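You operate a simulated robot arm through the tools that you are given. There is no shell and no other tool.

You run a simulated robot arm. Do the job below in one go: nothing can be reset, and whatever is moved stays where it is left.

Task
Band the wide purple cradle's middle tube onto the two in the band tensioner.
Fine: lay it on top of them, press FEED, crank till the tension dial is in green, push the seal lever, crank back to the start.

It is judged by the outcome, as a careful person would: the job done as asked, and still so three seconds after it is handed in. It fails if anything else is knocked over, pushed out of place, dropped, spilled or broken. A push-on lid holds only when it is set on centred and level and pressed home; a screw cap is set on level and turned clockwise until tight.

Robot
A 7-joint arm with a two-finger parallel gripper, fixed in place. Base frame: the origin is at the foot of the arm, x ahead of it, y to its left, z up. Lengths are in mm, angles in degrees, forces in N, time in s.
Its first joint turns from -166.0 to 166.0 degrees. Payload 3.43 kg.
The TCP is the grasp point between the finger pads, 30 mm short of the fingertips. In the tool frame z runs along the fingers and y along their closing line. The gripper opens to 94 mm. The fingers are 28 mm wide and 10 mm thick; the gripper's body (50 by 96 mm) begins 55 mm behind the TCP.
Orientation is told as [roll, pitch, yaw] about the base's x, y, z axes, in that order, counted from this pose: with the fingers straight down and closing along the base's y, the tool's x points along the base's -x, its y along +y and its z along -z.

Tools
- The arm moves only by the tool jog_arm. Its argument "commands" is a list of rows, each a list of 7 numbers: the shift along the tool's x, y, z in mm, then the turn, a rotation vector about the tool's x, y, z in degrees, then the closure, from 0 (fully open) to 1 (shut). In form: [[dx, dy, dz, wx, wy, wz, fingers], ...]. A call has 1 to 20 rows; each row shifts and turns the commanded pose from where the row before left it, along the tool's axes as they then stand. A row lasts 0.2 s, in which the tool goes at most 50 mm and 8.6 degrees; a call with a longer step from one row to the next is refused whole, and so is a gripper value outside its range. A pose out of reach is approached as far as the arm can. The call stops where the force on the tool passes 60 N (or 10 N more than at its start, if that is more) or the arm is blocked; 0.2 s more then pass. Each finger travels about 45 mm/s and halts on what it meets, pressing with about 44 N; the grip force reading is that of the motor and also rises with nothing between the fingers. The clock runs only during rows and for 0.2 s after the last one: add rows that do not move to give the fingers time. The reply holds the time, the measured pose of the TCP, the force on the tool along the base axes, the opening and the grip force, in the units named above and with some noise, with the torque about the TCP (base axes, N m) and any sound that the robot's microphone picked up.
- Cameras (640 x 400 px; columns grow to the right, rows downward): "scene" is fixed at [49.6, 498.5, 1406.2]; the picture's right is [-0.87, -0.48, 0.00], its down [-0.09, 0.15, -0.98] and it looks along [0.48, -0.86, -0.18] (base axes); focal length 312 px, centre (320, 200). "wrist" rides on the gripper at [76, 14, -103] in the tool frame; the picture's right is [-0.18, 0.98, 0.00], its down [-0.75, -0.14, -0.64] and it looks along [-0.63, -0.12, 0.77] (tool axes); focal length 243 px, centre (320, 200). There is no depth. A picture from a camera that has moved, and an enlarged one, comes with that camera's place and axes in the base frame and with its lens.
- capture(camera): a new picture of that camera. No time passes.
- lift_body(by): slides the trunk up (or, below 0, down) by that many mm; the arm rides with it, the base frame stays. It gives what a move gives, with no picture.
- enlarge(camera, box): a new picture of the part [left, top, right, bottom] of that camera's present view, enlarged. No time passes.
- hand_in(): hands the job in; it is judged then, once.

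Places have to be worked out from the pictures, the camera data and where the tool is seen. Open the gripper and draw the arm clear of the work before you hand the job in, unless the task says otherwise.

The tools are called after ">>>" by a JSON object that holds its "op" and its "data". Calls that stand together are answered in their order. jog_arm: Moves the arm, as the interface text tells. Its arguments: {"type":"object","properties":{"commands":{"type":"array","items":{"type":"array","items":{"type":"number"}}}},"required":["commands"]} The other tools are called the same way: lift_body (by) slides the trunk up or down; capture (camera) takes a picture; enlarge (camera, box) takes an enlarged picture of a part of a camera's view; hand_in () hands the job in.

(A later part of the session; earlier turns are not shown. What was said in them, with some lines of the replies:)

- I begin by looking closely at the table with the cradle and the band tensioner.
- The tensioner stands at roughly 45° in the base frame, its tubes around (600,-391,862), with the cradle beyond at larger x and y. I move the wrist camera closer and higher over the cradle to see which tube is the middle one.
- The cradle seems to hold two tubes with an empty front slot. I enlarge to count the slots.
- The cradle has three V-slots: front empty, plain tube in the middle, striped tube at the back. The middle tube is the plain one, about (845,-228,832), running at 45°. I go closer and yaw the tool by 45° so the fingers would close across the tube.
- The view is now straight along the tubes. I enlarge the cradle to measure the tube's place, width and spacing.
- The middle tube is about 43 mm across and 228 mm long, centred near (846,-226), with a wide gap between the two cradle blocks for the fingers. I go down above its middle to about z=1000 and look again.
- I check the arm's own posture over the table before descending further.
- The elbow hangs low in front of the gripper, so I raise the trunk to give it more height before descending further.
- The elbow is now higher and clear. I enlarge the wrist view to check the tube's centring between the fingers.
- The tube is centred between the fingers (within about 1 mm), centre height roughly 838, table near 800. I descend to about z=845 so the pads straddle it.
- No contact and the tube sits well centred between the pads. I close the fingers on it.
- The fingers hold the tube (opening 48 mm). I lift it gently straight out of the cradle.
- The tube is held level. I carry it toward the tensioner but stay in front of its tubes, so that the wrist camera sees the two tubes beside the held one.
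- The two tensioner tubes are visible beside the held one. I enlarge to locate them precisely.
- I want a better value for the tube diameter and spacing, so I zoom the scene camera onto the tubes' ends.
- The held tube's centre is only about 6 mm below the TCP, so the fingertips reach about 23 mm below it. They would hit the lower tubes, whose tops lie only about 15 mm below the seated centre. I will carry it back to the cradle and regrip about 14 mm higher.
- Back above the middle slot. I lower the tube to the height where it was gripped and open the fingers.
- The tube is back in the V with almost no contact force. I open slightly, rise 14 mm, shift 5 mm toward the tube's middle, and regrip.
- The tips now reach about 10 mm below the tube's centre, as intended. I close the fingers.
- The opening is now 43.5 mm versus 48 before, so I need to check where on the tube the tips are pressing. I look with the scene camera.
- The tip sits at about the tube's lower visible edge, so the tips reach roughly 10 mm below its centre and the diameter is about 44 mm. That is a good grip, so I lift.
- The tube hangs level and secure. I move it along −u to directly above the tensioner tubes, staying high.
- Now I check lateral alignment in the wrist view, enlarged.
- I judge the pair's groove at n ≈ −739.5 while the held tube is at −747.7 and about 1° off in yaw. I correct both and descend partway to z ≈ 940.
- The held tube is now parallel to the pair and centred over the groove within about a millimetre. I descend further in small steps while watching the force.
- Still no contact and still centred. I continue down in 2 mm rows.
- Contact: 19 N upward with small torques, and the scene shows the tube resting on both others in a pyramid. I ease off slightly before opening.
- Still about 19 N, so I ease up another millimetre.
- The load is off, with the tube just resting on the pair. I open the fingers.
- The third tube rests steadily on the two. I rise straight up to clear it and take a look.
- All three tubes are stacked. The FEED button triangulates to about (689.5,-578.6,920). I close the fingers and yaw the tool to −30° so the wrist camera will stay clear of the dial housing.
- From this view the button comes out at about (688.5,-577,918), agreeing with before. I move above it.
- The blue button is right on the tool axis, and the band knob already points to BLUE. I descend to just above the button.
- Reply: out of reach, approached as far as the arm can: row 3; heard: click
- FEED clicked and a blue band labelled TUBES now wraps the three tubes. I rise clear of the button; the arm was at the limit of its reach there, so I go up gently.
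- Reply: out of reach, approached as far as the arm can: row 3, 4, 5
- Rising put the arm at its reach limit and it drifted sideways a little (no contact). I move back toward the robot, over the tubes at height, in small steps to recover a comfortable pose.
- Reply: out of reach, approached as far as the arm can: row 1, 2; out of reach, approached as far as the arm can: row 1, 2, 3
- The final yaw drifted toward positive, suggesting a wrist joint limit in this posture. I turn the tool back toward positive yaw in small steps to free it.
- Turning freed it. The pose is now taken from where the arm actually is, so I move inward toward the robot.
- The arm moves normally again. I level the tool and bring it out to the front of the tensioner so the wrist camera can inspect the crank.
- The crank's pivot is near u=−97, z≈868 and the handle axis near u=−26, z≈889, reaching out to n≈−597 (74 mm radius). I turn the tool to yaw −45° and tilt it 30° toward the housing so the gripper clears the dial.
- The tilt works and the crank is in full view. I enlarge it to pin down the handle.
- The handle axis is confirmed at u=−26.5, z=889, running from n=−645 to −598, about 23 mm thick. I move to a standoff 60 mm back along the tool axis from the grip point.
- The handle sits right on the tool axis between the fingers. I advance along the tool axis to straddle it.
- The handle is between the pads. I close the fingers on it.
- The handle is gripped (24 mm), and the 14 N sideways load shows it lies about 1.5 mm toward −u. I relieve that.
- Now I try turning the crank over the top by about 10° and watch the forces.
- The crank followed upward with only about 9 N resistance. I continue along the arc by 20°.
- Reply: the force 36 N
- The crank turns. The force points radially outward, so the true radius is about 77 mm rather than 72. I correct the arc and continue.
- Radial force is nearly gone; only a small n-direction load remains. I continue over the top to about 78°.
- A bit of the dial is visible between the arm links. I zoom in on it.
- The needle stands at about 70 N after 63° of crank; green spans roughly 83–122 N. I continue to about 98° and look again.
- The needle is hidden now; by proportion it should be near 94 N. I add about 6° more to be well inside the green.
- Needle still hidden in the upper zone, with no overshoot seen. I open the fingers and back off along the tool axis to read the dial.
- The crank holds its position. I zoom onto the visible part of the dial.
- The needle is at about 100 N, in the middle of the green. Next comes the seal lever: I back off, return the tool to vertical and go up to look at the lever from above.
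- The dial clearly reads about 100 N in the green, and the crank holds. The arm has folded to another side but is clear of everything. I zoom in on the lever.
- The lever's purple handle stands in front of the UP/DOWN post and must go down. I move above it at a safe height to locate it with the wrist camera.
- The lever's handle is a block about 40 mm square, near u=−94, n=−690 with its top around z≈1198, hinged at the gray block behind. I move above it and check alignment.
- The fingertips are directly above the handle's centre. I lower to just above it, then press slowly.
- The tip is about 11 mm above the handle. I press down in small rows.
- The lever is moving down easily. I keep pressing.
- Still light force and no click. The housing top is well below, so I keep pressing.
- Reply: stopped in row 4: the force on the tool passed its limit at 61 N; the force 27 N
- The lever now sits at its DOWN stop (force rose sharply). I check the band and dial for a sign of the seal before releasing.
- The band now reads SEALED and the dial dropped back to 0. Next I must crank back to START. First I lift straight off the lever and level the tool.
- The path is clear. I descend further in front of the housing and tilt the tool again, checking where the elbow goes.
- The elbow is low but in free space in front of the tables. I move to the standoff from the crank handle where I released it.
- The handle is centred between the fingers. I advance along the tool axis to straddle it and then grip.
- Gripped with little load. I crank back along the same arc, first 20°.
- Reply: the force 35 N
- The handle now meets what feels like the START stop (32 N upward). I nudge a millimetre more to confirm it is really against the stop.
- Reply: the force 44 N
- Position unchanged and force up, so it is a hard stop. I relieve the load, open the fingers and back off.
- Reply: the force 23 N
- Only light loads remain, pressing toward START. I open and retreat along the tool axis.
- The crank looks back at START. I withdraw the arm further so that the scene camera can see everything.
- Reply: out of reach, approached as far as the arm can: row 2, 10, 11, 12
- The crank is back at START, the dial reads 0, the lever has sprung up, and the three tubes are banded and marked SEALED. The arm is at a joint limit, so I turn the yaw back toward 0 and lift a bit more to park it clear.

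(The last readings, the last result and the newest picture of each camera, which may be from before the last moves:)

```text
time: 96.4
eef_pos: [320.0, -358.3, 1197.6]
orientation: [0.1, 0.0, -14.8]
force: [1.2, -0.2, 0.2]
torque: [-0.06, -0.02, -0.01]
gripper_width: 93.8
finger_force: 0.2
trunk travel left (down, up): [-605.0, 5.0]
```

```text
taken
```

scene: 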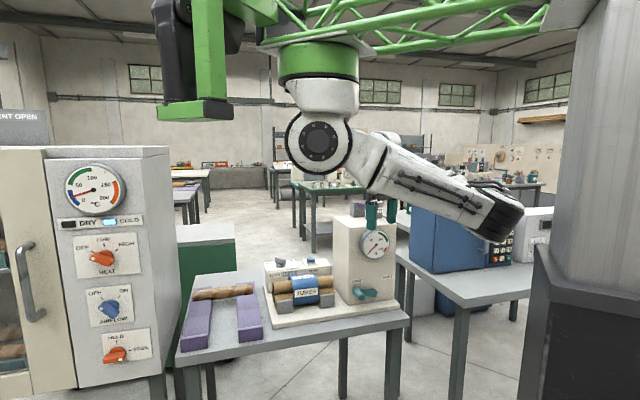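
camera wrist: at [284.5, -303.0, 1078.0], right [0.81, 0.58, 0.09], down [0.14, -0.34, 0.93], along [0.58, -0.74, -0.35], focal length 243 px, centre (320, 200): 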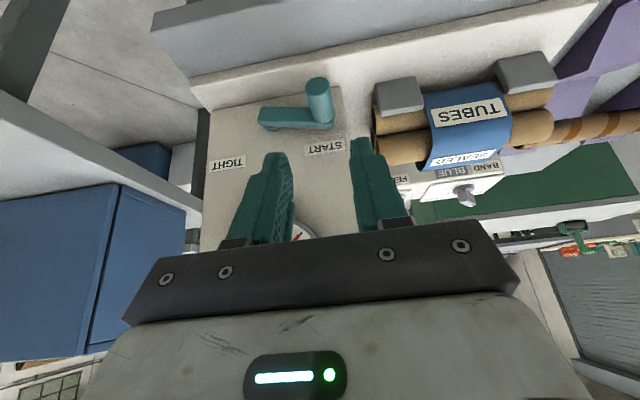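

>>> {"op": "jog_arm", "data": {"commands": [[0, 0, -30, 0, 0, 0, 0], [0, 0, -30, 0, 0, 0, 0], [0, 0, -30, 0, 0, 0, 0], [0, 0, 0, 0, 0, 0, 0]]}}

>>> {"op": "capture", "data": {"camera": "scene"}}

>>> {"op": "capture", "data": {"camera": "wrist"}}

```text
time: 97.4
eef_pos: [320.9, -359.5, 1198.3]
orientation: [0.0, 0.1, -14.8]
force: [-0.1, -0.3, -0.3]
torque: [-0.04, -0.01, -0.02]
gripper_width: 93.8
finger_force: 0.0
out of reach, approached as far as the arm can: row 1, 2, 3
trunk travel left (down, up): [-605.0, 5.0]
```

```text
taken
```

scene: 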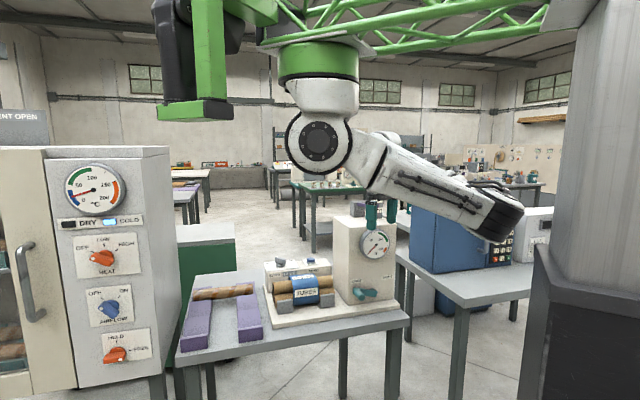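

```text
taken
camera wrist: at [249.7, -326.8, 1300.9], right [0.43, 0.9, 0.0], down [0.69, -0.33, 0.64], along [0.58, -0.27, -0.77], focal length 243 px, centre (320, 200)
```

wrist: 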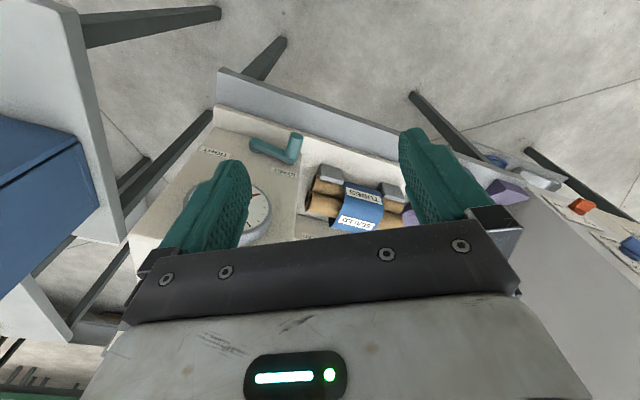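

All is in place: the three tubes are banded and SEALED, the dial is at 0, the crank is at START, the lever is up and nothing else has moved. The gripper is open and clear of the work, so I hand in.

>>> {"op": "hand_in", "data": {}}

```text
The job is handed in.
```

The middle tube from the wide purple cradle is now banded onto the two tubes in the tensioner, and I've handed the job in.

- **Tube:** I laid it on top of the pair and it settled in the groove between them. I had to set it back in the cradle once to grip it higher, because the fingertips would have hit the lower tubes.
- **Band:** FEED clicked and wrapped a blue band around all three. The selector was already on BLUE, and you didn't name a colour, so I left it.
- **Tension:** I cranked until the dial read about 100 N, near the middle of the green.
- **Seal:** I pushed the lever down to its stop. The band then read SEALED and the dial dropped to 0. The lever sprang back up by itself.
- **Crank:** It is back against its START stop.

In the last pictures nothing else had moved. The gripper is open and clear of the machine. The arm would not rise any higher from where it stopped, so it is parked in front of the tensioner, not back at its starting pose.
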